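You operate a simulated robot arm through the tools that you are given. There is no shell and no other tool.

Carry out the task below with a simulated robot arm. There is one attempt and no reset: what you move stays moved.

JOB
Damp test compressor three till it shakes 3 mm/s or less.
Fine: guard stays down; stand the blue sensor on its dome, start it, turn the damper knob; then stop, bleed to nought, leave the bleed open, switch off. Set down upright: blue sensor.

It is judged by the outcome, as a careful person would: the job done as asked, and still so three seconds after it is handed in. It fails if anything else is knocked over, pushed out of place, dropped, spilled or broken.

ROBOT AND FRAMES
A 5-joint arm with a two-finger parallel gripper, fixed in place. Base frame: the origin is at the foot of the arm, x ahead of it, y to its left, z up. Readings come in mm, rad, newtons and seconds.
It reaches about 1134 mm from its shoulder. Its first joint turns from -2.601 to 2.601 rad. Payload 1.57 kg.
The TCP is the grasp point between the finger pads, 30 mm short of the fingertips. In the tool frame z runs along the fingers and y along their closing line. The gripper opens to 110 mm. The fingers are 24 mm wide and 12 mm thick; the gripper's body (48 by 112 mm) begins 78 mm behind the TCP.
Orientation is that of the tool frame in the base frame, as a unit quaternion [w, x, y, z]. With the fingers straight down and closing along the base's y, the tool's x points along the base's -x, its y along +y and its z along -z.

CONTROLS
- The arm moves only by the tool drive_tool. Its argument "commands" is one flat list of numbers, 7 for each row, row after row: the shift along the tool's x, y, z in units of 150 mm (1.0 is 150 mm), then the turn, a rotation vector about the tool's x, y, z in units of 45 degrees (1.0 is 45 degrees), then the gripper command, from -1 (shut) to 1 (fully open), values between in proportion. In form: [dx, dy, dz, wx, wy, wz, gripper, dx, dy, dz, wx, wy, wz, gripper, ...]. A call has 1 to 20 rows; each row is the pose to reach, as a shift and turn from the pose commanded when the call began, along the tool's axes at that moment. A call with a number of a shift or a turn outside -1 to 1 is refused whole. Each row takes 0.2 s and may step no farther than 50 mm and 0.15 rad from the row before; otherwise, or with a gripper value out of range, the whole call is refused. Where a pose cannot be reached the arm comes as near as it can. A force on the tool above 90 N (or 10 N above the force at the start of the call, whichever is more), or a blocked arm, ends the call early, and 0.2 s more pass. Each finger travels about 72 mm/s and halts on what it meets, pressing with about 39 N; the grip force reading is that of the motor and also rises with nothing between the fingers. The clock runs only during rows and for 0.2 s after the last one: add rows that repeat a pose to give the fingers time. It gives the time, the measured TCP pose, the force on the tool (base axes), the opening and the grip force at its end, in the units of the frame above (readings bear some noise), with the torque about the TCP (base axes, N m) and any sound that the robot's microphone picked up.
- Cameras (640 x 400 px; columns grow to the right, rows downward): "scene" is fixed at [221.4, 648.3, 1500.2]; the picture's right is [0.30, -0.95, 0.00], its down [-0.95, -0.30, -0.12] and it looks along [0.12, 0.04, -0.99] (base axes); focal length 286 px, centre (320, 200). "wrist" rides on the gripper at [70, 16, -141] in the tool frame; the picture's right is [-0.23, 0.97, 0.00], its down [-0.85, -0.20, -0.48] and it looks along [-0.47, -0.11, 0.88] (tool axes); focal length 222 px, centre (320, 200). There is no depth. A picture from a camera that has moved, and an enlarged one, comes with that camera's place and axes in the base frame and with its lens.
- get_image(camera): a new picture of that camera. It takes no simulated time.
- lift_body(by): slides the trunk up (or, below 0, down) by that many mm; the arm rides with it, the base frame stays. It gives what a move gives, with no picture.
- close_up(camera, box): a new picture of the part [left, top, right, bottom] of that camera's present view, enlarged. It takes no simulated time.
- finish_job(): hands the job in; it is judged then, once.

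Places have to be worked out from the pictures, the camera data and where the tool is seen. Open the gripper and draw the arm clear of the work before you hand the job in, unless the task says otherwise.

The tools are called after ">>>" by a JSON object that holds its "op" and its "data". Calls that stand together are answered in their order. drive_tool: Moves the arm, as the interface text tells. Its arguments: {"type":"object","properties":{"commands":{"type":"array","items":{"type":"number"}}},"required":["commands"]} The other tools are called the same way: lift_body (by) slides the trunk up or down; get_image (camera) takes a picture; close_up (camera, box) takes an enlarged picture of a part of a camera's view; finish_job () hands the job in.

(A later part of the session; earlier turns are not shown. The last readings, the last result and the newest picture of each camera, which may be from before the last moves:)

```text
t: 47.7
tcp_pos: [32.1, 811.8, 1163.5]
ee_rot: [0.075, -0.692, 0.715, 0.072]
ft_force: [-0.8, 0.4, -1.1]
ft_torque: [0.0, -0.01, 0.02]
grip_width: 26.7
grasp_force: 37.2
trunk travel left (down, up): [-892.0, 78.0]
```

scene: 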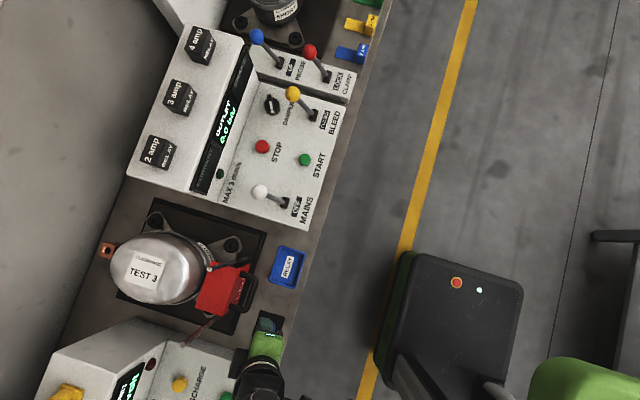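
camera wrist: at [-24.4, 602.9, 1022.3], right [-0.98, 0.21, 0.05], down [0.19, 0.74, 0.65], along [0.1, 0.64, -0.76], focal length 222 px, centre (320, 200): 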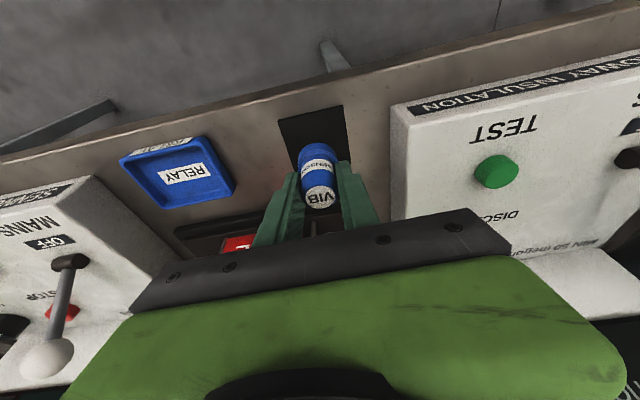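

On track at (32, 812). Second half of the travel to the dome.

>>> {"op": "drive_tool", "data": {"commands": [-0.187, -0.061, 0.04, 0.003, 0, 0.014, -1, -0.374, -0.122, 0.08, 0.006, 0, 0.028, -1, -0.561, -0.184, 0.119, 0.009, 0, 0.042, -1, -0.757, -0.245, 0.161, 0.012, 0, 0.0563, -1, -0.757, -0.245, 0.161, 0.012, 0, 0.0563, -1]}}

>>> {"op": "get_image", "data": {"camera": "wrist"}}

>>> {"op": "get_image", "data": {"camera": "scene"}}

```text
t: 48.9
tcp_pos: [73.2, 927.2, 1164.5]
ee_rot: [0.077, -0.676, 0.73, 0.07]
ft_force: [0.1, -0.4, -1.2]
ft_torque: [0.02, 0.0, 0.03]
grip_width: 26.8
grasp_force: 37.6
trunk travel left (down, up): [-892.0, 78.0]
```

```text
taken
camera wrist: at [47.9, 832.4, 1287.5], right [-0.95, 0.3, 0.05], down [0.26, 0.72, 0.65], along [0.16, 0.63, -0.76], focal length 222 px, centre (320, 200)
```

wrist: 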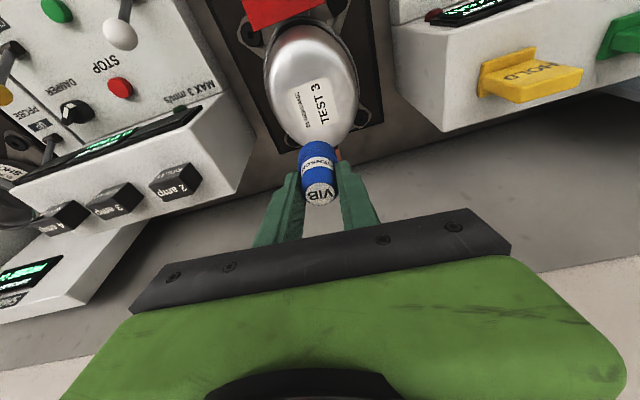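

```text
taken
```

scene: 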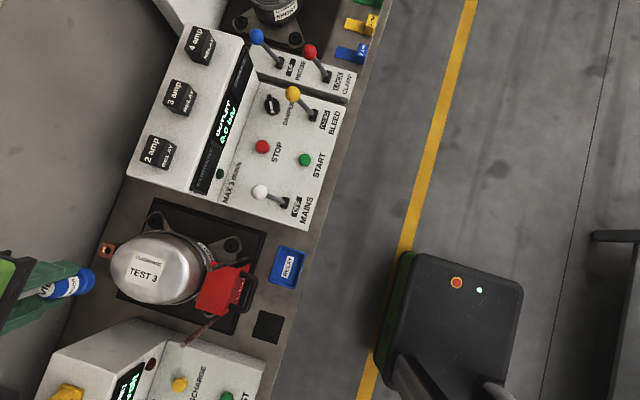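

Over the dome at (73, 927), which matches the label centre in this view too. I lower 110 mm toward it and look.

>>> {"op": "lift_body", "data": {"by": -110}}

>>> {"op": "get_image", "data": {"camera": "wrist"}}

>>> {"op": "get_image", "data": {"camera": "scene"}}

```text
t: 50.3
tcp_pos: [72.0, 928.1, 1052.5]
ee_rot: [0.077, -0.675, 0.73, 0.07]
ft_force: [0.3, -0.9, -2.3]
ft_torque: [0.03, 0.0, 0.0]
grip_width: 26.9
grasp_force: 37.5
trunk travel left (down, up): [-782.0, 188.0]
```

```text
taken
camera wrist: at [48.1, 832.4, 1177.4], right [-0.95, 0.3, 0.05], down [0.26, 0.72, 0.65], along [0.16, 0.63, -0.76], focal length 222 px, centre (320, 200)
```

wrist: 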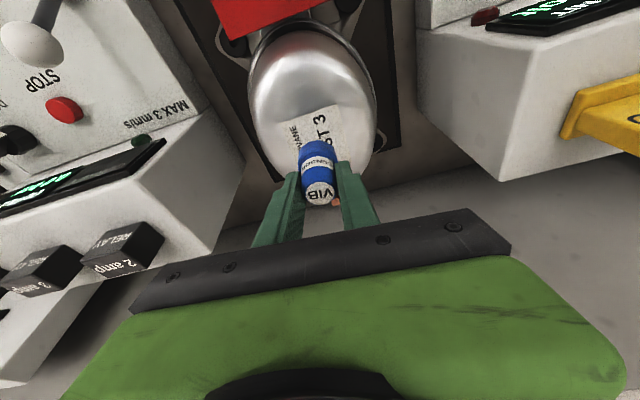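

```text
taken
```

scene: 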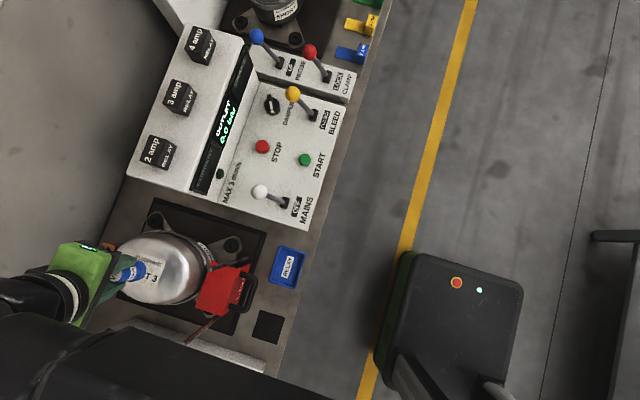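

The sensor's base is close over the label. I lower in small steps watching the vertical force.

>>> {"op": "lift_body", "data": {"by": -12}}

>>> {"op": "close_up", "data": {"camera": "scene", "box": [80, 220, 220, 310]}}

>>> {"op": "close_up", "data": {"camera": "wrist", "box": [240, 80, 400, 220]}}

```text
t: 50.9
tcp_pos: [71.4, 929.4, 1042.1]
ee_rot: [0.077, -0.676, 0.73, 0.07]
ft_force: [-0.3, -0.1, -0.5]
ft_torque: [-0.05, 0.02, 0.0]
grip_width: 26.6
grasp_force: 37.7
trunk travel left (down, up): [-770.0, 200.0]
```

```text
4.44 times, centred on (150, 265) of scene
camera zoom: at [221.4, 648.3, 1500.2], right [0.3, -0.95, 0.0], down [-0.95, -0.3, -0.12], along [0.12, 0.04, -0.99], focal length 1272 px, centre (1076, -89)
```

zoom: 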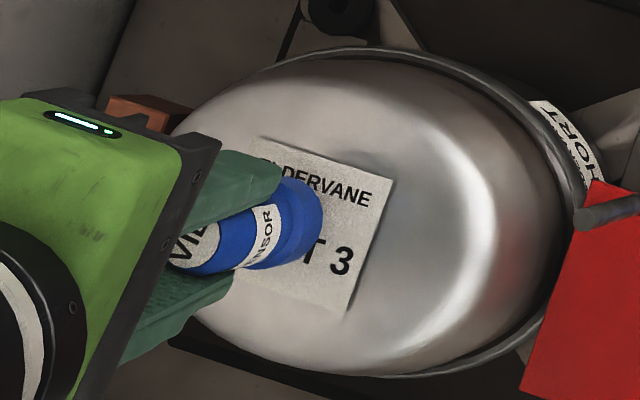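

```text
2.86 times, centred on (320, 150) of wrist
camera zoom: at [48.1, 832.4, 1165.4], right [-0.95, 0.3, 0.05], down [0.26, 0.72, 0.65], along [0.16, 0.63, -0.76], focal length 635 px, centre (320, 343)
```

zoom: 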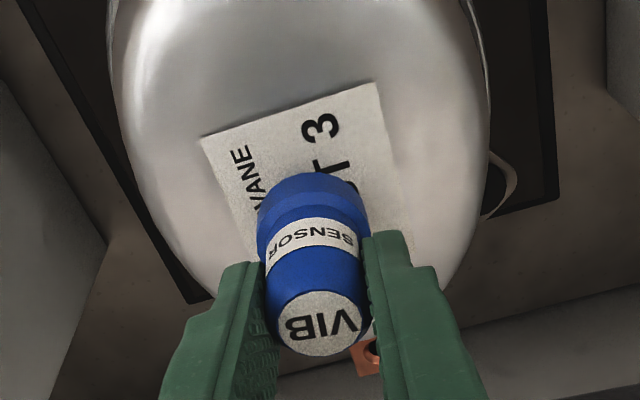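

Base is right over the label centre. Continue down in fine steps.

>>> {"op": "lift_body", "data": {"by": -5}}

>>> {"op": "lift_body", "data": {"by": -3}}

```text
t: 51.4
tcp_pos: [72.2, 929.2, 1036.8]
ee_rot: [0.078, -0.676, 0.73, 0.071]
ft_force: [0.5, -0.2, -1.3]
ft_torque: [0.0, 0.02, 0.0]
grip_width: 26.4
grasp_force: 37.7
trunk travel left (down, up): [-765.0, 205.0]
```

```text
t: 51.9
tcp_pos: [71.8, 928.9, 1032.7]
ee_rot: [0.078, -0.676, 0.73, 0.071]
ft_force: [0.3, -0.1, -1.4]
ft_torque: [-0.03, 0.0, 0.02]
grip_width: 26.9
grasp_force: 38.0
trunk travel left (down, up): [-762.0, 208.0]
```

No contact yet at TCP z 1033; continue 2 mm at a time.

>>> {"op": "lift_body", "data": {"by": -2}}

>>> {"op": "lift_body", "data": {"by": -2}}

>>> {"op": "close_up", "data": {"camera": "wrist", "box": [240, 80, 400, 220]}}

```text
t: 52.5
tcp_pos: [72.6, 928.9, 1031.6]
ee_rot: [0.077, -0.676, 0.729, 0.07]
ft_force: [0.3, -0.6, -1.7]
ft_torque: [-0.01, 0.0, 0.01]
grip_width: 26.4
grasp_force: 37.7
trunk travel left (down, up): [-760.0, 210.0]
```

```text
t: 53.0
tcp_pos: [71.5, 928.5, 1029.4]
ee_rot: [0.078, -0.675, 0.73, 0.071]
ft_force: [-0.5, 2.7, 6.5]
ft_torque: [0.11, 0.01, 0.04]
grip_width: 26.6
grasp_force: 37.0
trunk travel left (down, up): [-758.0, 212.0]
```

```text
2.86 times, centred on (320, 150) of wrist
camera zoom: at [48.0, 832.1, 1153.9], right [-0.95, 0.3, 0.05], down [0.26, 0.72, 0.65], along [0.16, 0.63, -0.76], focal length 635 px, centre (320, 343)
```

zoom: 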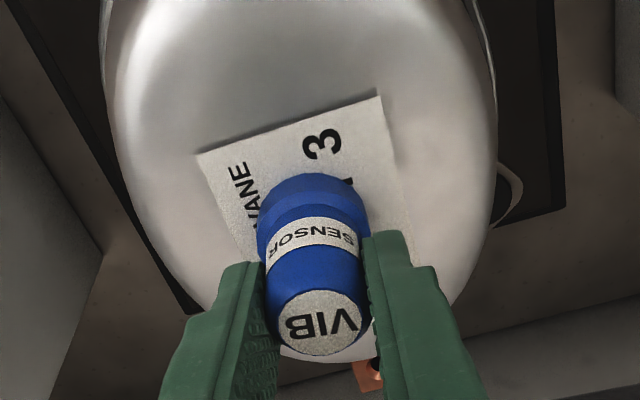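

Contact: +8 N vertical change at TCP z 1029, so the sensor stands on the dome (apex ~984). I release slowly and check.

>>> {"op": "drive_tool", "data": {"commands": [0, 0, 0, 0, 0, 0, -0.48, 0, 0, 0, 0, 0, 0, -0.44, 0, 0, 0, 0, 0, 0, -0.38, 0, 0, 0, 0, 0, 0, -0.3, 0, 0, 0, 0, 0, 0, -0.1, 0, 0, 0, 0, 0, 0, -0.1]}}

>>> {"op": "close_up", "data": {"camera": "wrist", "box": [240, 80, 400, 220]}}

>>> {"op": "close_up", "data": {"camera": "scene", "box": [80, 220, 220, 310]}}

```text
t: 54.4
tcp_pos: [71.4, 929.1, 1028.5]
ee_rot: [0.077, -0.676, 0.73, 0.071]
ft_force: [0.2, -0.3, 0.3]
ft_torque: [0.01, 0.0, -0.03]
grip_width: 49.5
grasp_force: 0.1
trunk travel left (down, up): [-758.0, 212.0]
```

```text
2.86 times, centred on (320, 150) of wrist
camera zoom: at [48.0, 832.5, 1153.4], right [-0.95, 0.3, 0.05], down [0.26, 0.72, 0.65], along [0.16, 0.63, -0.76], focal length 635 px, centre (320, 343)
```

zoom: 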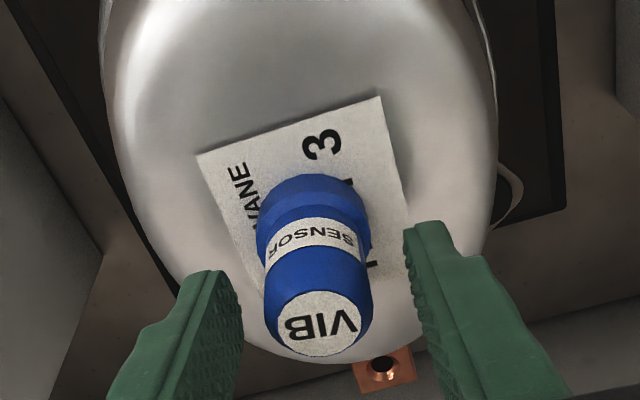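

```text
4.44 times, centred on (150, 265) of scene
camera zoom: at [221.4, 648.3, 1500.2], right [0.3, -0.95, 0.0], down [-0.95, -0.3, -0.12], along [0.12, 0.04, -0.99], focal length 1272 px, centre (1076, -89)
```

zoom: 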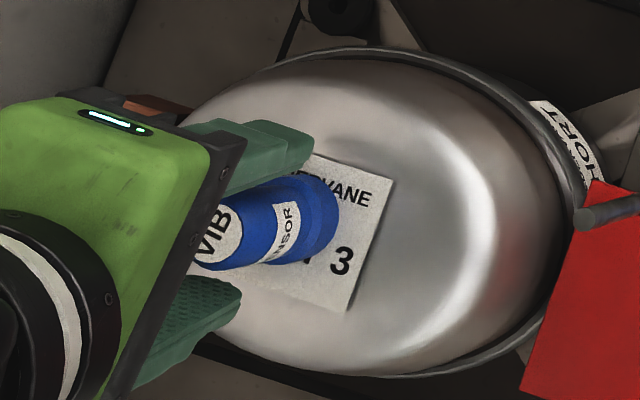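

The sensor stands on its own on the dome. I lift straight up clear of it.

>>> {"op": "lift_body", "data": {"by": 140}}

>>> {"op": "get_image", "data": {"camera": "wrist"}}

>>> {"op": "get_image", "data": {"camera": "scene"}}

```text
t: 56.0
tcp_pos: [72.6, 929.0, 1170.0]
ee_rot: [0.077, -0.676, 0.73, 0.07]
ft_force: [-0.2, 0.6, 0.3]
ft_torque: [-0.02, 0.03, -0.02]
grip_width: 49.7
grasp_force: 0.0
trunk travel left (down, up): [-898.0, 72.0]
```

```text
taken
camera wrist: at [48.0, 832.6, 1293.3], right [-0.95, 0.3, 0.05], down [0.26, 0.72, 0.65], along [0.16, 0.63, -0.76], focal length 222 px, centre (320, 200)
```

wrist: 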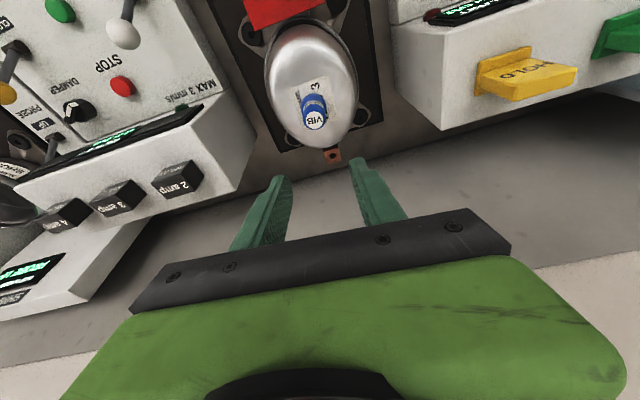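

```text
taken
```

scene: 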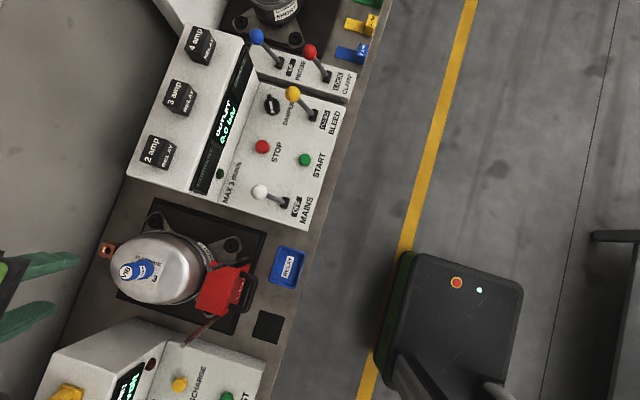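

The sensor stands steady on the dome. Next I back off radially, bring the tool upright, and turn it to face the run-bench panel's azimuth.

>>> {"op": "drive_tool", "data": {"commands": [0.26, 0, -0.055, 0, 0, 0, -0.1, 0.522, 0, -0.111, 0, 0, 0, -0.1, 0.522, 0, -0.111, 0, 0.13, 0, -0.1, 0.522, 0, -0.111, 0, 0.267, 0, -0.1, 0.522, 0, -0.111, 0, 0.267, 0, -0.5, 0.522, 0, -0.111, 0, 0.267, 0, -1]}}

>>> {"op": "drive_tool", "data": {"commands": [0, -0.25, 0, 0, 0, 0.15, -1, 0, -0.5, 0, 0, 0, 0.3, -1, 0, -0.75, 0, 0, 0, 0.471, -1, 0, -1, 0, 0, 0, 0.471, -1]}}

```text
t: 57.5
tcp_pos: [67.4, 849.6, 1163.7]
ee_rot: [0.0, -0.679, 0.734, -0.001]
ft_force: [0.5, 0.0, -0.7]
ft_torque: [-0.01, 0.01, -0.01]
grip_width: 0.0
grasp_force: 15.7
out of reach, approached as far as the arm can: row 4, 5, 6
trunk travel left (down, up): [-898.0, 72.0]
```

```text
t: 58.5
tcp_pos: [218.8, 837.2, 1165.2]
ee_rot: [0.001, -0.532, 0.847, -0.001]
ft_force: [-0.5, -0.6, 0.2]
ft_torque: [-0.01, 0.02, -0.01]
grip_width: 0.0
grasp_force: 21.2
trunk travel left (down, up): [-898.0, 72.0]
```

Now I slide over to about (440, 740), still high, to view the panel.

>>> {"op": "drive_tool", "data": {"commands": [-0.01, -0.27, 0, 0, 0, 0, -1, -0.02, -0.54, 0, 0, 0, 0, -1, -0.03, -0.81, 0, 0, 0, 0, -1]}}

>>> {"op": "drive_tool", "data": {"commands": [-0.01, -0.27, 0, 0, 0, 0, -1, -0.02, -0.54, 0, 0, 0, 0, -1, -0.03, -0.81, 0, 0, 0, 0, -1, -0.03, -0.81, 0, 0, 0, 0, -1]}}

>>> {"op": "lift_body", "data": {"by": -80}}

>>> {"op": "get_image", "data": {"camera": "wrist"}}

>>> {"op": "get_image", "data": {"camera": "scene"}}

```text
t: 59.2
tcp_pos: [328.0, 788.9, 1164.4]
ee_rot: [0.0, -0.533, 0.846, -0.001]
ft_force: [1.0, 0.6, -0.8]
ft_torque: [-0.04, 0.02, -0.02]
grip_width: 0.1
grasp_force: 21.5
trunk travel left (down, up): [-898.0, 72.0]
```

```text
t: 60.2
tcp_pos: [438.3, 739.9, 1164.9]
ee_rot: [0.0, -0.533, 0.846, -0.001]
ft_force: [0.3, -0.2, -0.6]
ft_torque: [0.02, -0.01, 0.01]
grip_width: 0.0
grasp_force: 21.4
trunk travel left (down, up): [-898.0, 72.0]
```

```text
t: 61.4
tcp_pos: [439.0, 739.7, 1085.0]
ee_rot: [0.0, -0.532, 0.847, -0.001]
ft_force: [-0.1, -0.4, -0.5]
ft_torque: [0.0, 0.0, 0.0]
grip_width: 0.0
grasp_force: 21.3
trunk travel left (down, up): [-818.0, 152.0]
```

```text
taken
camera wrist: at [393.2, 683.2, 1225.9], right [-0.78, 0.63, 0.0], down [0.55, 0.68, 0.48], along [0.3, 0.37, -0.88], focal length 222 px, centre (320, 200)
```

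wrist: 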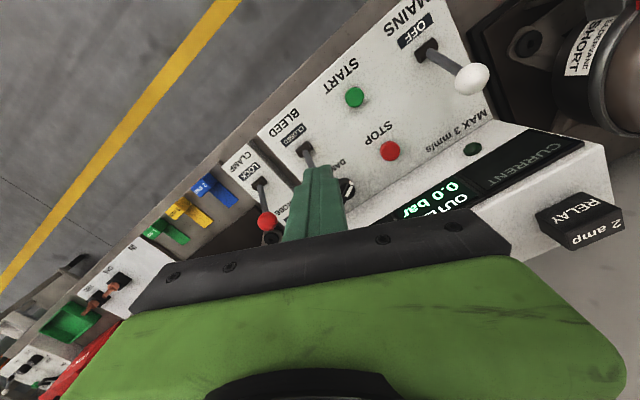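

```text
taken
```

scene: 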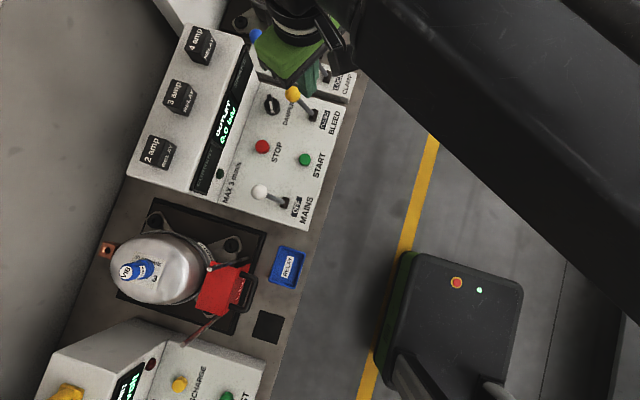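

The closed fingers hide the knob here; I zoom the scene camera on the knob/bleed area and the display.

>>> {"op": "close_up", "data": {"camera": "scene", "box": [250, 75, 330, 130]}}

>>> {"op": "close_up", "data": {"camera": "wrist", "box": [230, 10, 530, 240]}}

>>> {"op": "close_up", "data": {"camera": "scene", "box": [180, 40, 270, 200]}}

```text
7.27 times, centred on (290, 102) of scene
camera zoom: at [221.4, 648.3, 1500.2], right [0.3, -0.95, 0.0], down [-0.95, -0.3, -0.12], along [0.12, 0.04, -0.99], focal length 2082 px, centre (538, 909)
```

zoom: 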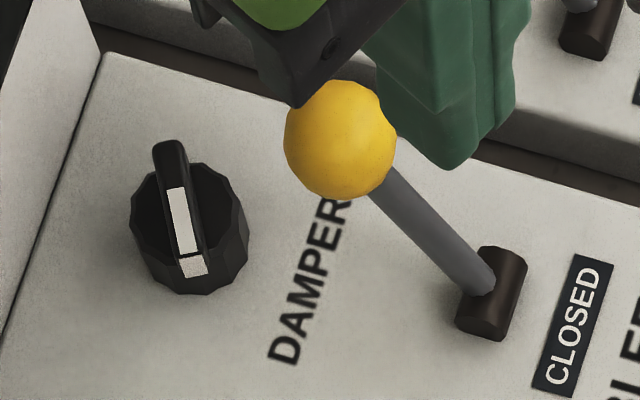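

```text
1.74 times, centred on (380, 125) of wrist
camera zoom: at [393.2, 683.2, 1225.9], right [-0.78, 0.63, 0.0], down [0.55, 0.68, 0.48], along [0.3, 0.37, -0.88], focal length 386 px, centre (216, 330)
```

zoom: 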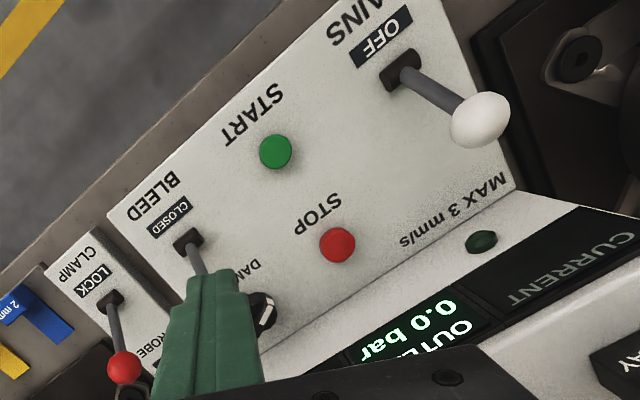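

```text
2.50 times, centred on (225, 120) of scene
camera zoom: at [221.4, 648.3, 1500.2], right [0.3, -0.95, 0.0], down [-0.95, -0.3, -0.12], along [0.12, 0.04, -0.99], focal length 716 px, centre (558, 400)
```

zoom: 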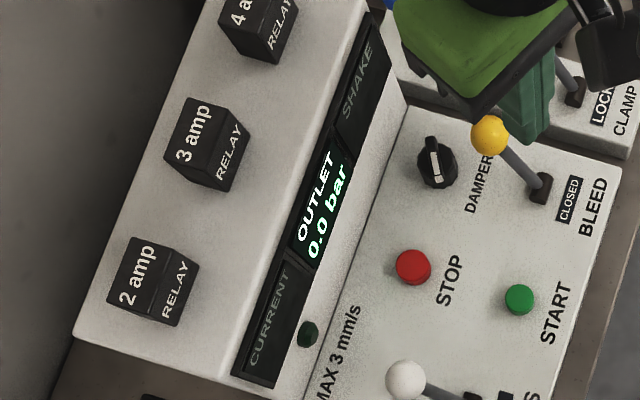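

Knob axis ≈ (472, 844), bar top ≈ 888; MAINS ball ≈ (268, 789, 943), lever leaning back. I go above the MAINS ball, spinning so the fingers straddle it front and back (closing along y) with a ~46 mm gap.

>>> {"op": "drive_tool", "data": {"commands": [0.045, 0.225, 0, 0, 0, 0.18, -0.5, 0.09, 0.45, 0, 0, 0, 0.36, -0.16, 0.135, 0.675, 0, 0, 0, 0.54, -0.16, 0.18, 0.9, 0, 0, 0, 0.72, -0.16, 0.18, 0.9, 0, 0, 0, 0.72, -0.16]}}

>>> {"op": "drive_tool", "data": {"commands": [0.04, 0.055, 0, 0, 0, 0.178, -0.16, 0.08, 0.11, 0, 0, 0, 0.356, -0.16, 0.12, 0.165, 0, 0, 0, 0.534, -0.16, 0.16, 0.217, 0, 0, 0, 0.711, -0.16, 0.16, 0.217, 0, 0, 0, 0.711, -0.16]}}

>>> {"op": "get_image", "data": {"camera": "wrist"}}

>>> {"op": "get_image", "data": {"camera": "scene"}}

```text
t: 62.6
tcp_pos: [305.5, 771.7, 1084.8]
ee_rot: [0.0, -0.275, 0.962, 0.0]
ft_force: [0.1, 0.5, -0.1]
ft_torque: [0.01, 0.03, -0.02]
grip_width: 46.1
grasp_force: 0.0
trunk travel left (down, up): [-818.0, 152.0]
```

```text
t: 63.8
tcp_pos: [267.0, 788.4, 1084.5]
ee_rot: [0.001, 0.001, 1.0, 0.0]
ft_force: [0.0, -0.7, 0.0]
ft_torque: [-0.01, -0.04, -0.01]
grip_width: 46.3
grasp_force: 0.0
trunk travel left (down, up): [-818.0, 152.0]
```

```text
taken
camera wrist: at [196.8, 804.5, 1225.7], right [0.23, 0.97, 0.0], down [0.85, -0.2, 0.48], along [0.47, -0.11, -0.88], focal length 222 px, centre (320, 200)
```

wrist: 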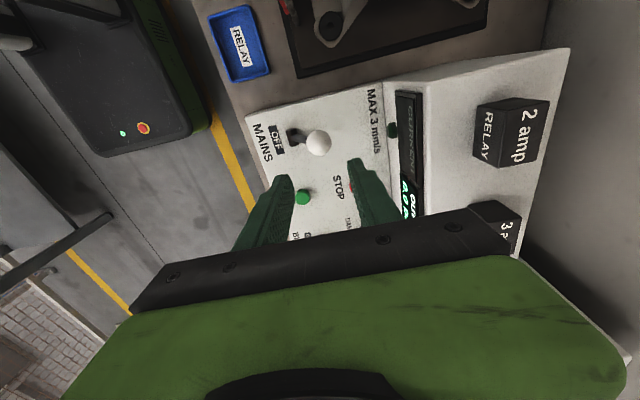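

```text
taken
```

scene: 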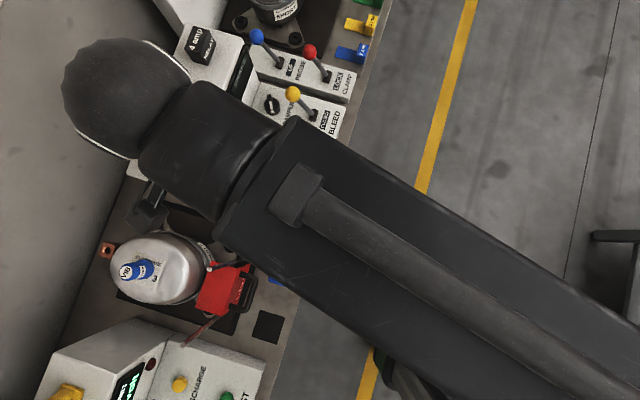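

The ball is centred between the fingers. I lower 128 mm so the fingers cage the ball.

>>> {"op": "lift_body", "data": {"by": -100}}

>>> {"op": "lift_body", "data": {"by": -28}}

>>> {"op": "get_image", "data": {"camera": "wrist"}}

```text
t: 65.2
tcp_pos: [266.3, 787.6, 984.2]
ee_rot: [0.001, 0.0, 1.0, 0.0]
ft_force: [0.6, -0.4, 0.4]
ft_torque: [0.0, -0.02, 0.03]
grip_width: 46.3
grasp_force: 0.0
trunk travel left (down, up): [-718.0, 252.0]
```

```text
t: 65.9
tcp_pos: [267.5, 787.1, 956.3]
ee_rot: [0.001, 0.0, 1.0, 0.0]
ft_force: [0.4, 0.2, 0.3]
ft_torque: [-0.03, -0.01, 0.0]
grip_width: 46.4
grasp_force: 0.0
trunk travel left (down, up): [-690.0, 280.0]
```

```text
taken
camera wrist: at [197.0, 804.2, 1097.8], right [0.23, 0.97, 0.0], down [0.85, -0.2, 0.48], along [0.47, -0.11, -0.88], focal length 222 px, centre (320, 200)
```

wrist: 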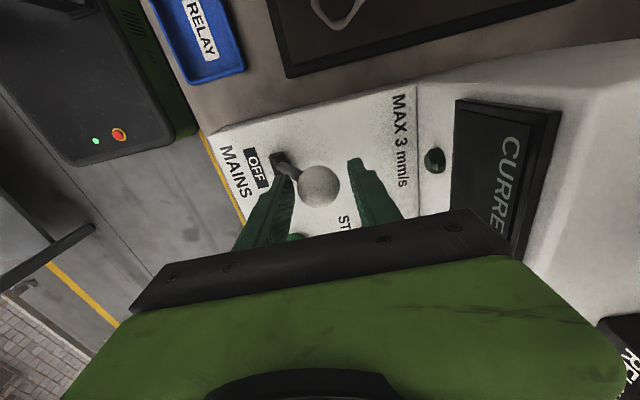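

The ball is caged. I draw it toward the front (−y) about 87 mm in small rows.

>>> {"op": "drive_tool", "data": {"commands": [0, -0.08, 0, 0, 0, 0, -0.16, 0, -0.16, 0, 0, 0, 0, -0.16, 0, -0.24, 0, 0, 0, 0, -0.16, 0, -0.32, 0, 0, 0, 0, -0.16, 0, -0.4, 0, 0, 0, 0, -0.16, 0, -0.46, 0, 0, 0, 0, -0.16, 0, -0.52, 0, 0, 0, 0, -0.16, 0, -0.56, 0, 0, 0, 0, -0.16]}}

>>> {"op": "get_image", "data": {"camera": "wrist"}}

```text
t: 67.7
tcp_pos: [266.1, 704.2, 957.0]
ee_rot: [0.001, 0.0, 1.0, 0.0]
ft_force: [0.1, -0.3, 0.3]
ft_torque: [0.01, -0.01, -0.06]
grip_width: 45.9
grasp_force: 0.1
trunk travel left (down, up): [-690.0, 280.0]
```

```text
taken
camera wrist: at [196.3, 720.6, 1097.8], right [0.23, 0.97, 0.0], down [0.85, -0.2, 0.48], along [0.47, -0.11, -0.88], focal length 222 px, centre (320, 200)
```

wrist: 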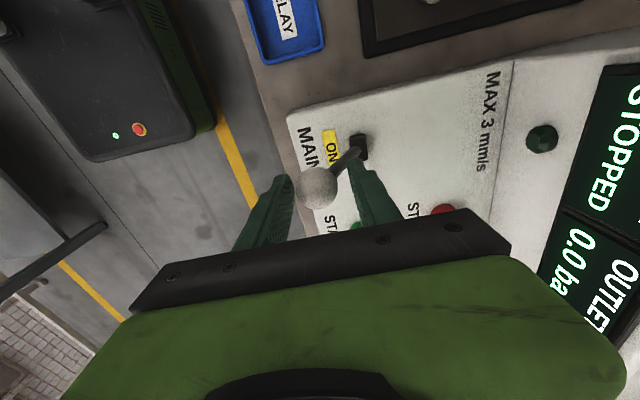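

MAINS reads ON and the display says STOPPED. I lift clear, close the fingers and go above START (373, 734).

>>> {"op": "lift_body", "data": {"by": 100}}

>>> {"op": "drive_tool", "data": {"commands": [-0.25, 0.06, 0, 0, 0, 0, -0.6, -0.5, 0.12, 0, 0, 0, 0, -1, -0.713, 0.2, 0, 0, 0, 0, -1, -0.713, 0.2, 0, 0, 0, 0, -1]}}

>>> {"op": "get_image", "data": {"camera": "wrist"}}

>>> {"op": "get_image", "data": {"camera": "scene"}}

```text
t: 69.0
tcp_pos: [266.2, 704.6, 1056.3]
ee_rot: [0.0, 0.001, 1.0, 0.0]
ft_force: [0.5, -0.1, -1.2]
ft_torque: [-0.05, 0.02, 0.0]
grip_width: 46.0
grasp_force: 0.1
trunk travel left (down, up): [-790.0, 180.0]
```

```text
t: 70.0
tcp_pos: [374.5, 736.3, 1056.9]
ee_rot: [0.002, 0.0, 1.0, 0.0]
ft_force: [-0.2, 0.8, 0.3]
ft_torque: [0.03, -0.01, -0.01]
grip_width: 0.1
grasp_force: 21.4
trunk travel left (down, up): [-790.0, 180.0]
```

```text
taken
camera wrist: at [304.5, 751.5, 1197.9], right [0.23, 0.97, 0.0], down [0.85, -0.2, 0.48], along [0.47, -0.11, -0.88], focal length 222 px, centre (320, 200)
```

wrist: 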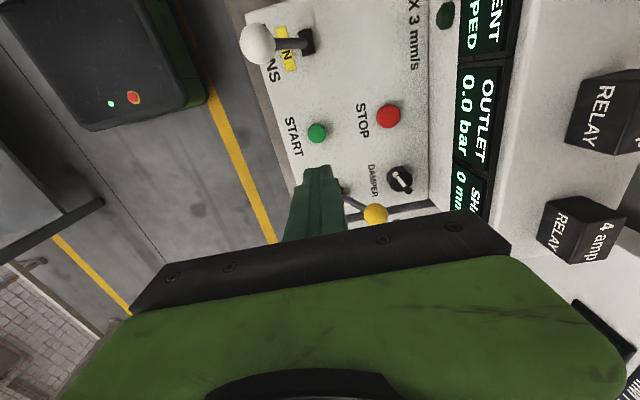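

```text
taken
```

scene: 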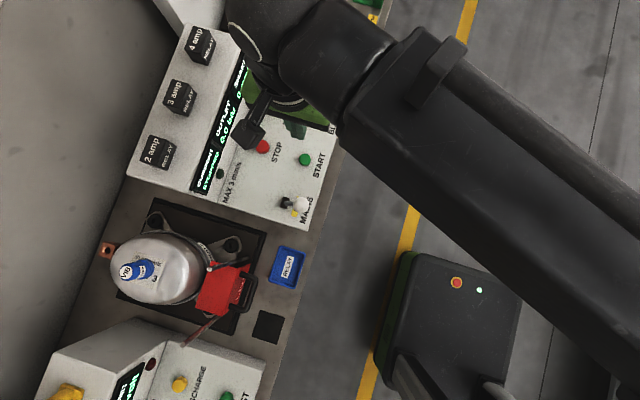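

Displays are live (SHAKE 0 mm/s). START refines to (372, 733); I trim and lower toward it.

>>> {"op": "drive_tool", "data": {"commands": [0.013, -0.02, 0, 0, 0, 0, -1, 0.013, -0.02, 0, 0, 0, 0, -1]}}

>>> {"op": "lift_body", "data": {"by": -145}}

>>> {"op": "get_image", "data": {"camera": "wrist"}}

```text
t: 70.6
tcp_pos: [372.1, 731.9, 1056.5]
ee_rot: [0.001, -0.001, 1.0, 0.0]
ft_force: [-0.7, -0.5, 0.1]
ft_torque: [0.02, -0.01, -0.01]
grip_width: 0.2
grasp_force: 21.4
trunk travel left (down, up): [-790.0, 180.0]
```

```text
t: 72.3
tcp_pos: [372.4, 733.2, 912.3]
ee_rot: [0.001, -0.001, 1.0, 0.0]
ft_force: [-0.2, 0.2, 1.0]
ft_torque: [0.0, 0.05, 0.01]
grip_width: 0.0
grasp_force: 21.3
trunk travel left (down, up): [-645.0, 325.0]
```

```text
taken
camera wrist: at [302.0, 748.1, 1052.9], right [0.23, 0.97, 0.0], down [0.85, -0.2, 0.48], along [0.47, -0.11, -0.88], focal length 222 px, centre (320, 200)
```

wrist: 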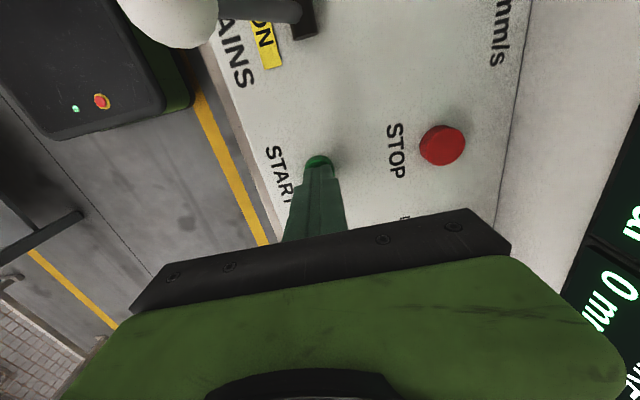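

The fingertips sit just over START. I press down in small steps watching force and display.

>>> {"op": "lift_body", "data": {"by": -8}}

>>> {"op": "lift_body", "data": {"by": -3}}

>>> {"op": "get_image", "data": {"camera": "wrist"}}

```text
t: 72.9
tcp_pos: [371.7, 731.4, 905.1]
ee_rot: [0.001, 0.0, 1.0, 0.0]
ft_force: [4.6, 7.8, 21.2]
ft_torque: [0.25, -0.1, -0.05]
grip_width: 0.0
grasp_force: 21.2
trunk travel left (down, up): [-637.0, 333.0]
heard: click
```

```text
t: 73.4
tcp_pos: [371.5, 733.0, 900.6]
ee_rot: [0.001, 0.0, 1.0, 0.0]
ft_force: [7.4, 16.0, 38.0]
ft_torque: [0.48, -0.19, -0.03]
grip_width: 0.0
grasp_force: 21.5
trunk travel left (down, up): [-634.0, 336.0]
```

```text
taken
camera wrist: at [301.6, 747.3, 1043.3], right [0.23, 0.97, 0.0], down [0.85, -0.2, 0.48], along [0.47, -0.11, -0.88], focal length 222 px, centre (320, 200)
```

wrist: 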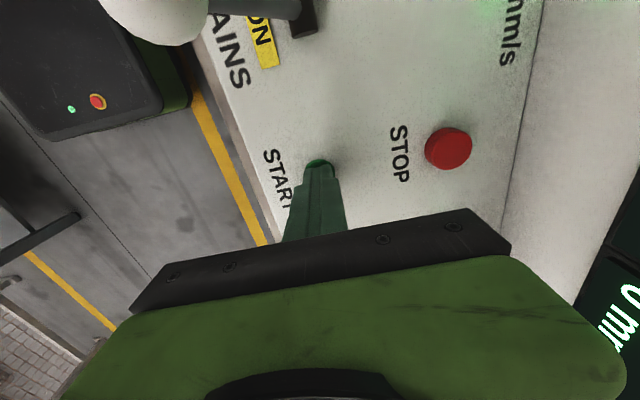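

A click was heard and a green light glows. I lift off and read the displays.

>>> {"op": "lift_body", "data": {"by": 155}}

>>> {"op": "get_image", "data": {"camera": "wrist"}}

>>> {"op": "close_up", "data": {"camera": "wrist", "box": [380, 0, 560, 220]}}

>>> {"op": "get_image", "data": {"camera": "scene"}}

```text
t: 75.2
tcp_pos: [371.2, 731.7, 1055.4]
ee_rot: [0.002, -0.001, 1.0, -0.001]
ft_force: [0.9, -0.4, 0.3]
ft_torque: [-0.04, 0.03, 0.01]
grip_width: 0.0
grasp_force: 21.2
trunk travel left (down, up): [-789.0, 181.0]
```

```text
taken
camera wrist: at [302.0, 748.3, 1196.7], right [0.23, 0.97, 0.0], down [0.85, -0.2, 0.48], along [0.47, -0.11, -0.88], focal length 222 px, centre (320, 200)
```

wrist: 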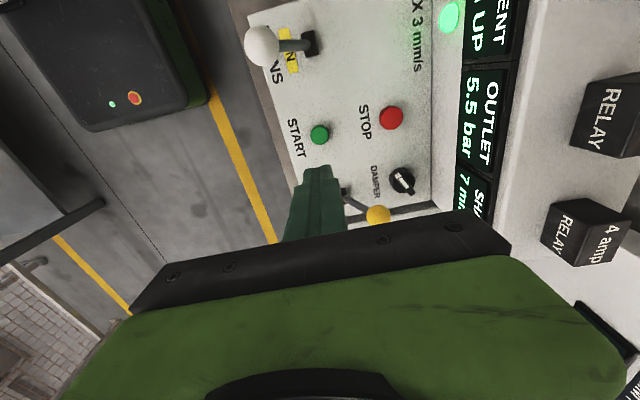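

```text
1.82 times, centred on (470, 110) of wrist
camera zoom: at [302.0, 748.3, 1196.7], right [0.23, 0.97, 0.0], down [0.85, -0.2, 0.48], along [0.47, -0.11, -0.88], focal length 404 px, centre (47, 364)
```

zoom: 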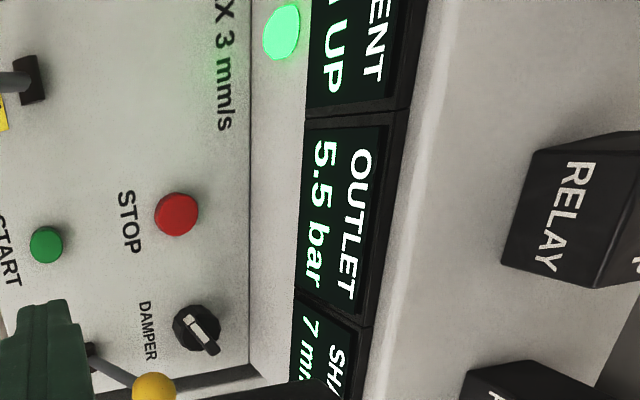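

```text
taken
```

scene: 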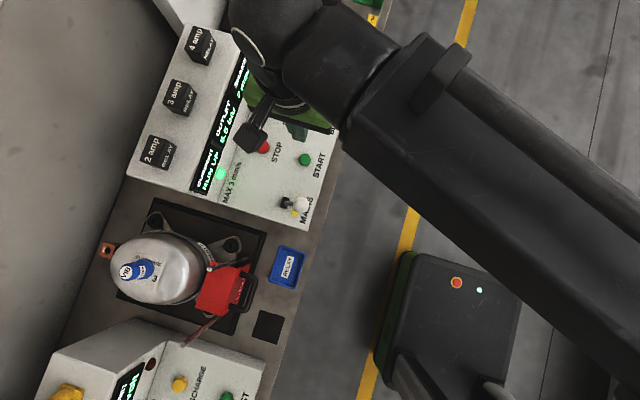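

Running: 5.5 bar and SHAKE 7 mm/s with the sensor standing on the dome. For the damper knob (≈(471,843), pointer at azimuth ≈209°, radius 966) I need a ~15.5° lean and fingers across the bar; I first spin and move to radius 890 upright, fingers ~20 mm apart.

>>> {"op": "drive_tool", "data": {"commands": [-0.1, 0.077, 0, 0, 0, -0.161, -0.636, -0.2, 0.154, 0, 0, 0, -0.322, -0.636, -0.3, 0.23, 0, 0, 0, -0.484, -0.636, -0.407, 0.307, 0, 0, 0, -0.645, -0.636, -0.407, 0.307, 0, 0, 0, -0.645, -0.636]}}

>>> {"op": "drive_tool", "data": {"commands": [0, 0, 0, -0.091, -0.1462, 0, -0.636, 0, 0, 0, -0.182, -0.2924, 0, -0.636, -0.195, 0.122, 0, -0.182, -0.2924, 0, -0.636, -0.39, 0.243, 0, -0.182, -0.2924, 0, -0.636, -0.39, 0.243, 0, -0.182, -0.2924, 0, -0.636]}}

>>> {"op": "get_image", "data": {"camera": "wrist"}}

>>> {"op": "get_image", "data": {"camera": "scene"}}

```text
t: 76.4
tcp_pos: [432.0, 780.1, 1055.0]
ee_rot: [0.001, -0.251, 0.968, 0.0]
ft_force: [-0.3, 0.3, 0.3]
ft_torque: [0.01, 0.0, -0.02]
grip_width: 20.0
grasp_force: 0.0
trunk travel left (down, up): [-789.0, 181.0]
```

```text
t: 77.6
tcp_pos: [467.5, 838.7, 1064.6]
ee_rot: [0.093, -0.248, 0.959, 0.098]
ft_force: [-0.2, -0.4, 0.0]
ft_torque: [-0.04, 0.01, 0.0]
grip_width: 19.9
grasp_force: 0.1
out of reach, approached as far as the arm can: row 2, 3, 4, 5
trunk travel left (down, up): [-789.0, 181.0]
```

```text
taken
camera wrist: at [381.2, 788.4, 1186.9], right [-0.29, 0.94, 0.19], down [0.77, 0.11, 0.63], along [0.57, 0.33, -0.76], focal length 222 px, centre (320, 200)
```

wrist: 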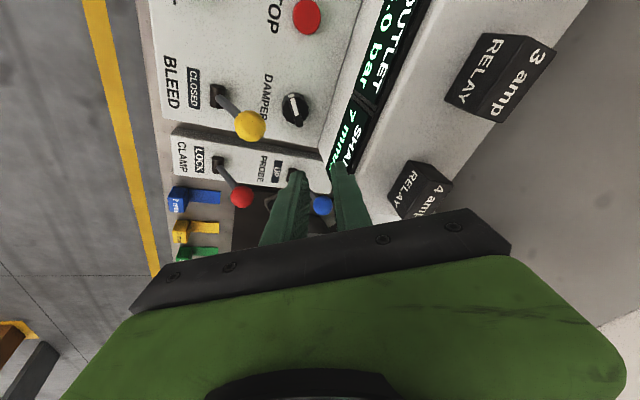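

```text
taken
```

scene: 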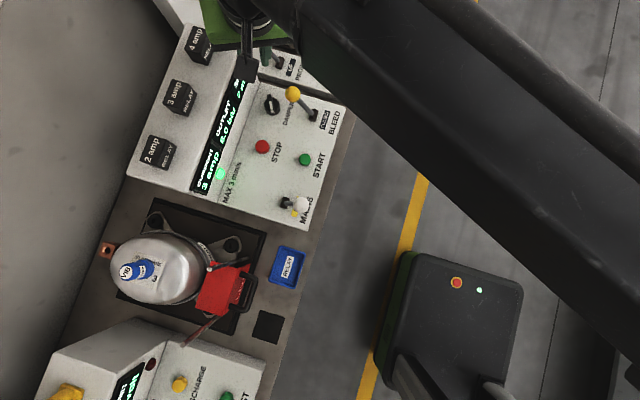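

The view is good: SHAKE reads 7 mm/s. I zoom in on the knob in this view and on the displays.

>>> {"op": "close_up", "data": {"camera": "wrist", "box": [220, 70, 380, 170]}}

>>> {"op": "close_up", "data": {"camera": "scene", "box": [250, 75, 330, 130]}}

>>> {"op": "close_up", "data": {"camera": "scene", "box": [190, 60, 270, 200]}}

```text
4.00 times, centred on (300, 120) of wrist
camera zoom: at [381.2, 788.4, 1186.9], right [-0.29, 0.94, 0.19], down [0.77, 0.11, 0.63], along [0.57, 0.33, -0.76], focal length 888 px, centre (400, 520)
```

zoom: 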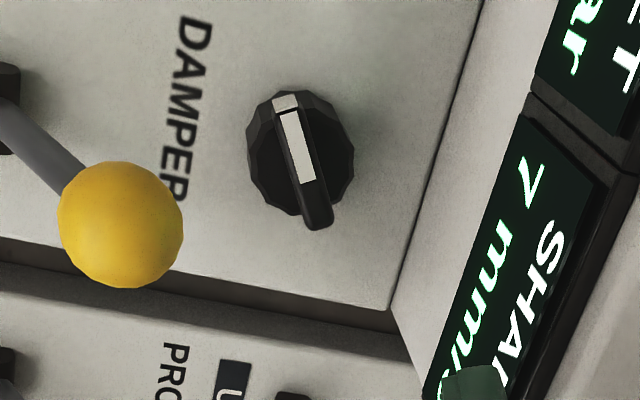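

```text
7.27 times, centred on (290, 102) of scene
camera zoom: at [221.4, 648.3, 1500.2], right [0.3, -0.95, 0.0], down [-0.95, -0.3, -0.12], along [0.12, 0.04, -0.99], focal length 2082 px, centre (538, 909)
```

zoom: 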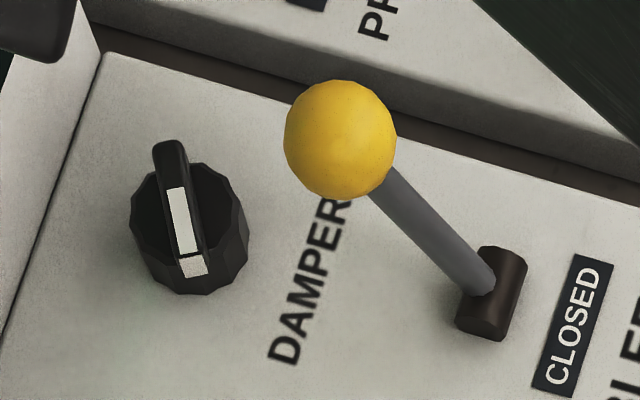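

```text
2.86 times, centred on (230, 130) of scene
camera zoom: at [221.4, 648.3, 1500.2], right [0.3, -0.95, 0.0], down [-0.95, -0.3, -0.12], along [0.12, 0.04, -0.99], focal length 818 px, centre (577, 400)
```

zoom: 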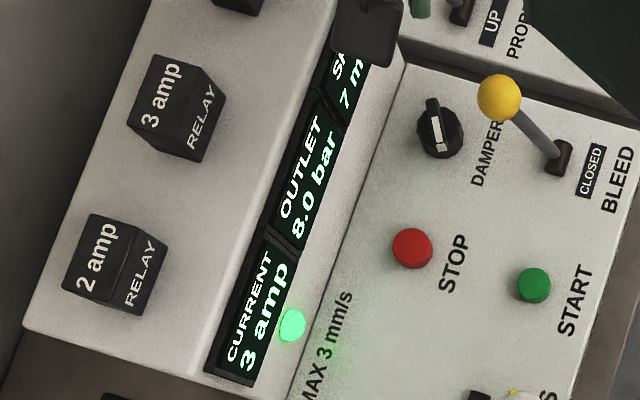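

Estimates for the knob from the two cameras differ by a few mm, so I lower 85 mm and re-measure from nearer (OUTLET 8.0 bar, SHAKE 7).

>>> {"op": "lift_body", "data": {"by": -85}}

>>> {"op": "get_image", "data": {"camera": "wrist"}}

>>> {"op": "close_up", "data": {"camera": "wrist", "box": [220, 80, 380, 200]}}

>>> {"op": "close_up", "data": {"camera": "scene", "box": [230, 60, 330, 130]}}

```text
t: 78.8
tcp_pos: [468.4, 839.6, 979.8]
ee_rot: [0.093, -0.249, 0.959, 0.097]
ft_force: [-0.9, -0.1, 0.4]
ft_torque: [-0.02, 0.0, 0.01]
grip_width: 20.0
grasp_force: 0.1
trunk travel left (down, up): [-704.0, 266.0]
```

```text
taken
camera wrist: at [381.2, 788.3, 1101.9], right [-0.29, 0.94, 0.19], down [0.77, 0.11, 0.63], along [0.57, 0.32, -0.76], focal length 222 px, centre (320, 200)
```

wrist: 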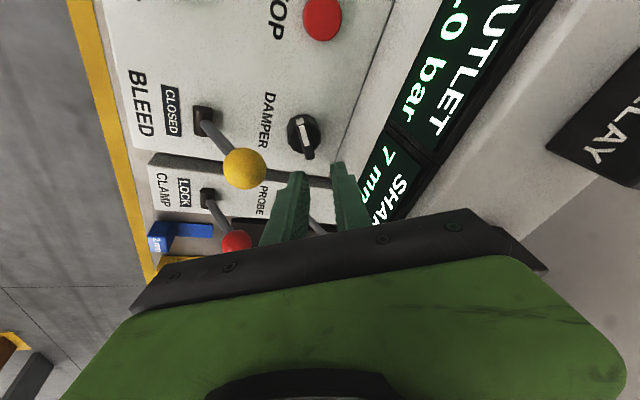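

```text
3.33 times, centred on (300, 140) of wrist
camera zoom: at [381.2, 788.3, 1101.9], right [-0.29, 0.94, 0.19], down [0.77, 0.11, 0.63], along [0.57, 0.32, -0.76], focal length 740 px, centre (387, 400)
```

zoom: 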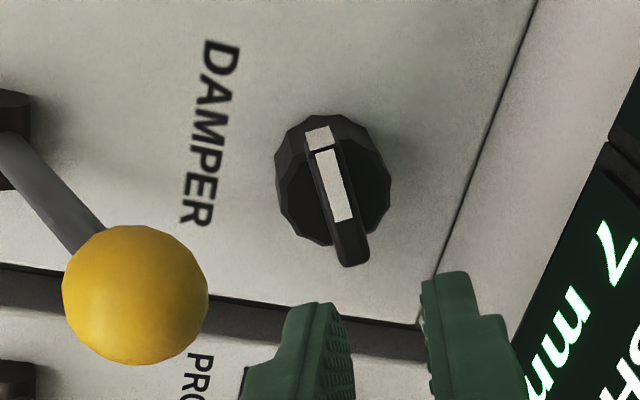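

```text
5.71 times, centred on (280, 95) of scene
camera zoom: at [221.4, 648.3, 1500.2], right [0.3, -0.95, 0.0], down [-0.95, -0.3, -0.12], along [0.12, 0.04, -0.99], focal length 1636 px, centre (549, 800)
```

zoom: 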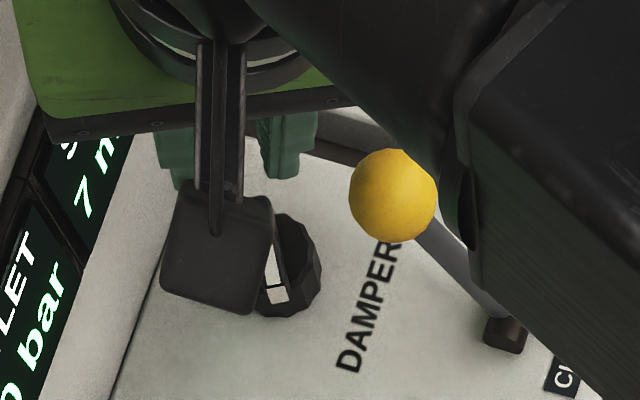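

Combining the two wrist views puts the bar top at z≈900 and the knob axis near (464, 839). I shift by (-6,-4) mm and lower 40 mm so the tips hover just above the bar.

>>> {"op": "drive_tool", "data": {"commands": [0.0465, -0.003, -0.0114, 0, 0, 0, -0.636, 0.0465, -0.003, -0.0114, 0, 0, 0, -0.636]}}

>>> {"op": "lift_body", "data": {"by": -38}}

>>> {"op": "close_up", "data": {"camera": "wrist", "box": [220, 80, 380, 200]}}

>>> {"op": "close_up", "data": {"camera": "scene", "box": [230, 60, 330, 130]}}

```text
t: 79.4
tcp_pos: [462.0, 834.4, 979.0]
ee_rot: [0.094, -0.249, 0.959, 0.098]
ft_force: [0.0, -0.1, 0.4]
ft_torque: [-0.03, 0.0, -0.01]
grip_width: 19.7
grasp_force: 0.0
trunk travel left (down, up): [-704.0, 266.0]
```

```text
t: 80.2
tcp_pos: [462.6, 834.9, 941.8]
ee_rot: [0.095, -0.249, 0.959, 0.098]
ft_force: [-0.2, -0.2, -0.5]
ft_torque: [0.0, -0.01, 0.02]
grip_width: 19.9
grasp_force: 0.0
trunk travel left (down, up): [-666.0, 304.0]
```

```text
3.33 times, centred on (300, 140) of wrist
camera zoom: at [375.4, 784.1, 1063.9], right [-0.29, 0.94, 0.19], down [0.77, 0.11, 0.63], along [0.57, 0.33, -0.76], focal length 740 px, centre (387, 400)
```

zoom: 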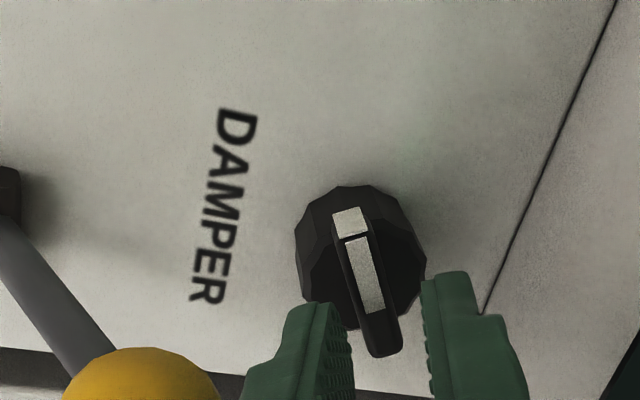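

```text
5.71 times, centred on (280, 95) of scene
camera zoom: at [221.4, 648.3, 1500.2], right [0.3, -0.95, 0.0], down [-0.95, -0.3, -0.12], along [0.12, 0.04, -0.99], focal length 1636 px, centre (549, 800)
```

zoom: 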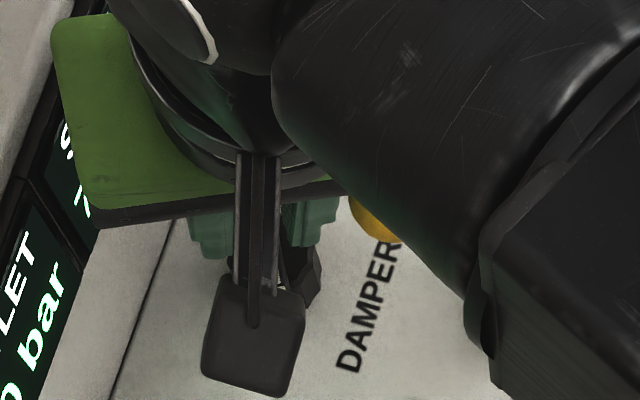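

All views now agree: bar centre ≈ (463, 839, 901), azimuth ≈ 30°, aligned with the fingers within ~2°. I trim slightly and lower 20 mm so the tips straddle the bar.

>>> {"op": "drive_tool", "data": {"commands": [0.01, -0.0087, 0, 0, 0, 0, -0.636, 0.01, -0.0087, 0, 0, 0, 0, -0.636]}}

>>> {"op": "lift_body", "data": {"by": -14}}

>>> {"op": "close_up", "data": {"camera": "wrist", "box": [220, 80, 380, 200]}}

```text
t: 80.8
tcp_pos: [460.2, 834.0, 941.8]
ee_rot: [0.092, -0.248, 0.959, 0.097]
ft_force: [-0.2, -0.3, 0.3]
ft_torque: [0.01, 0.0, 0.0]
grip_width: 19.7
grasp_force: 0.0
trunk travel left (down, up): [-666.0, 304.0]
```

```text
t: 81.5
tcp_pos: [460.8, 833.2, 926.9]
ee_rot: [0.094, -0.248, 0.959, 0.097]
ft_force: [-1.6, -2.3, 2.6]
ft_torque: [-0.08, 0.08, -0.01]
grip_width: 20.3
grasp_force: 0.6
trunk travel left (down, up): [-652.0, 318.0]
```

```text
3.33 times, centred on (300, 140) of wrist
camera zoom: at [374.0, 782.0, 1050.1], right [-0.29, 0.94, 0.19], down [0.77, 0.11, 0.63], along [0.57, 0.32, -0.76], focal length 740 px, centre (387, 400)
```

zoom: 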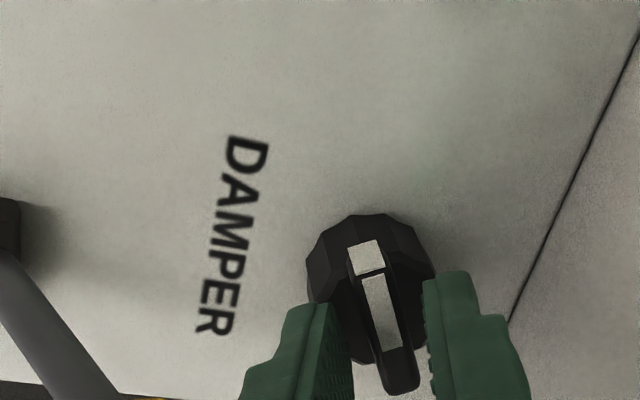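

Light contact is just starting (≈3 N). I close the fingers on the bar here and check the width.

>>> {"op": "drive_tool", "data": {"commands": [0, 0, 0, 0, 0, 0, -0.8, 0, 0, 0, 0, 0, 0, -1, 0, 0, 0, 0, 0, 0, -1, 0, 0, 0, 0, 0, 0, -1]}}

>>> {"op": "get_image", "data": {"camera": "wrist"}}

>>> {"op": "close_up", "data": {"camera": "wrist", "box": [220, 80, 380, 200]}}

```text
t: 82.5
tcp_pos: [459.6, 833.8, 928.0]
ee_rot: [0.094, -0.248, 0.959, 0.097]
ft_force: [2.2, 0.5, 4.5]
ft_torque: [-0.32, -0.19, -0.02]
grip_width: 11.5
grasp_force: 29.6
trunk travel left (down, up): [-652.0, 318.0]
```

```text
taken
camera wrist: at [374.4, 782.2, 1050.0], right [-0.29, 0.94, 0.19], down [0.77, 0.11, 0.63], along [0.57, 0.32, -0.76], focal length 222 px, centre (320, 200)
```

wrist: 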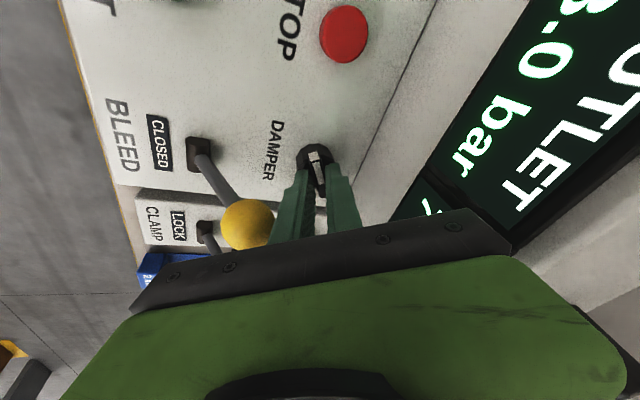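

```text
3.33 times, centred on (300, 140) of wrist
camera zoom: at [374.4, 782.2, 1050.0], right [-0.29, 0.94, 0.19], down [0.77, 0.11, 0.63], along [0.57, 0.32, -0.76], focal length 740 px, centre (387, 400)
```

zoom: 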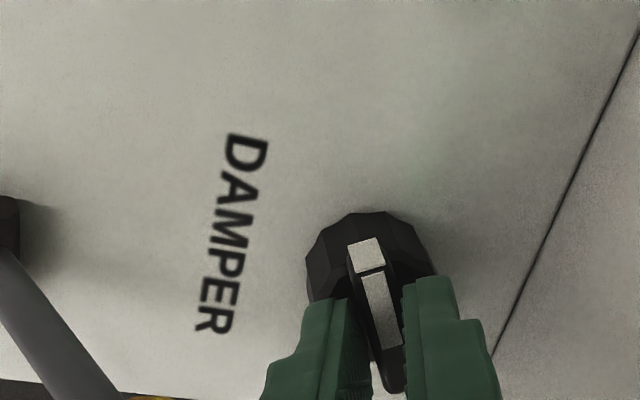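

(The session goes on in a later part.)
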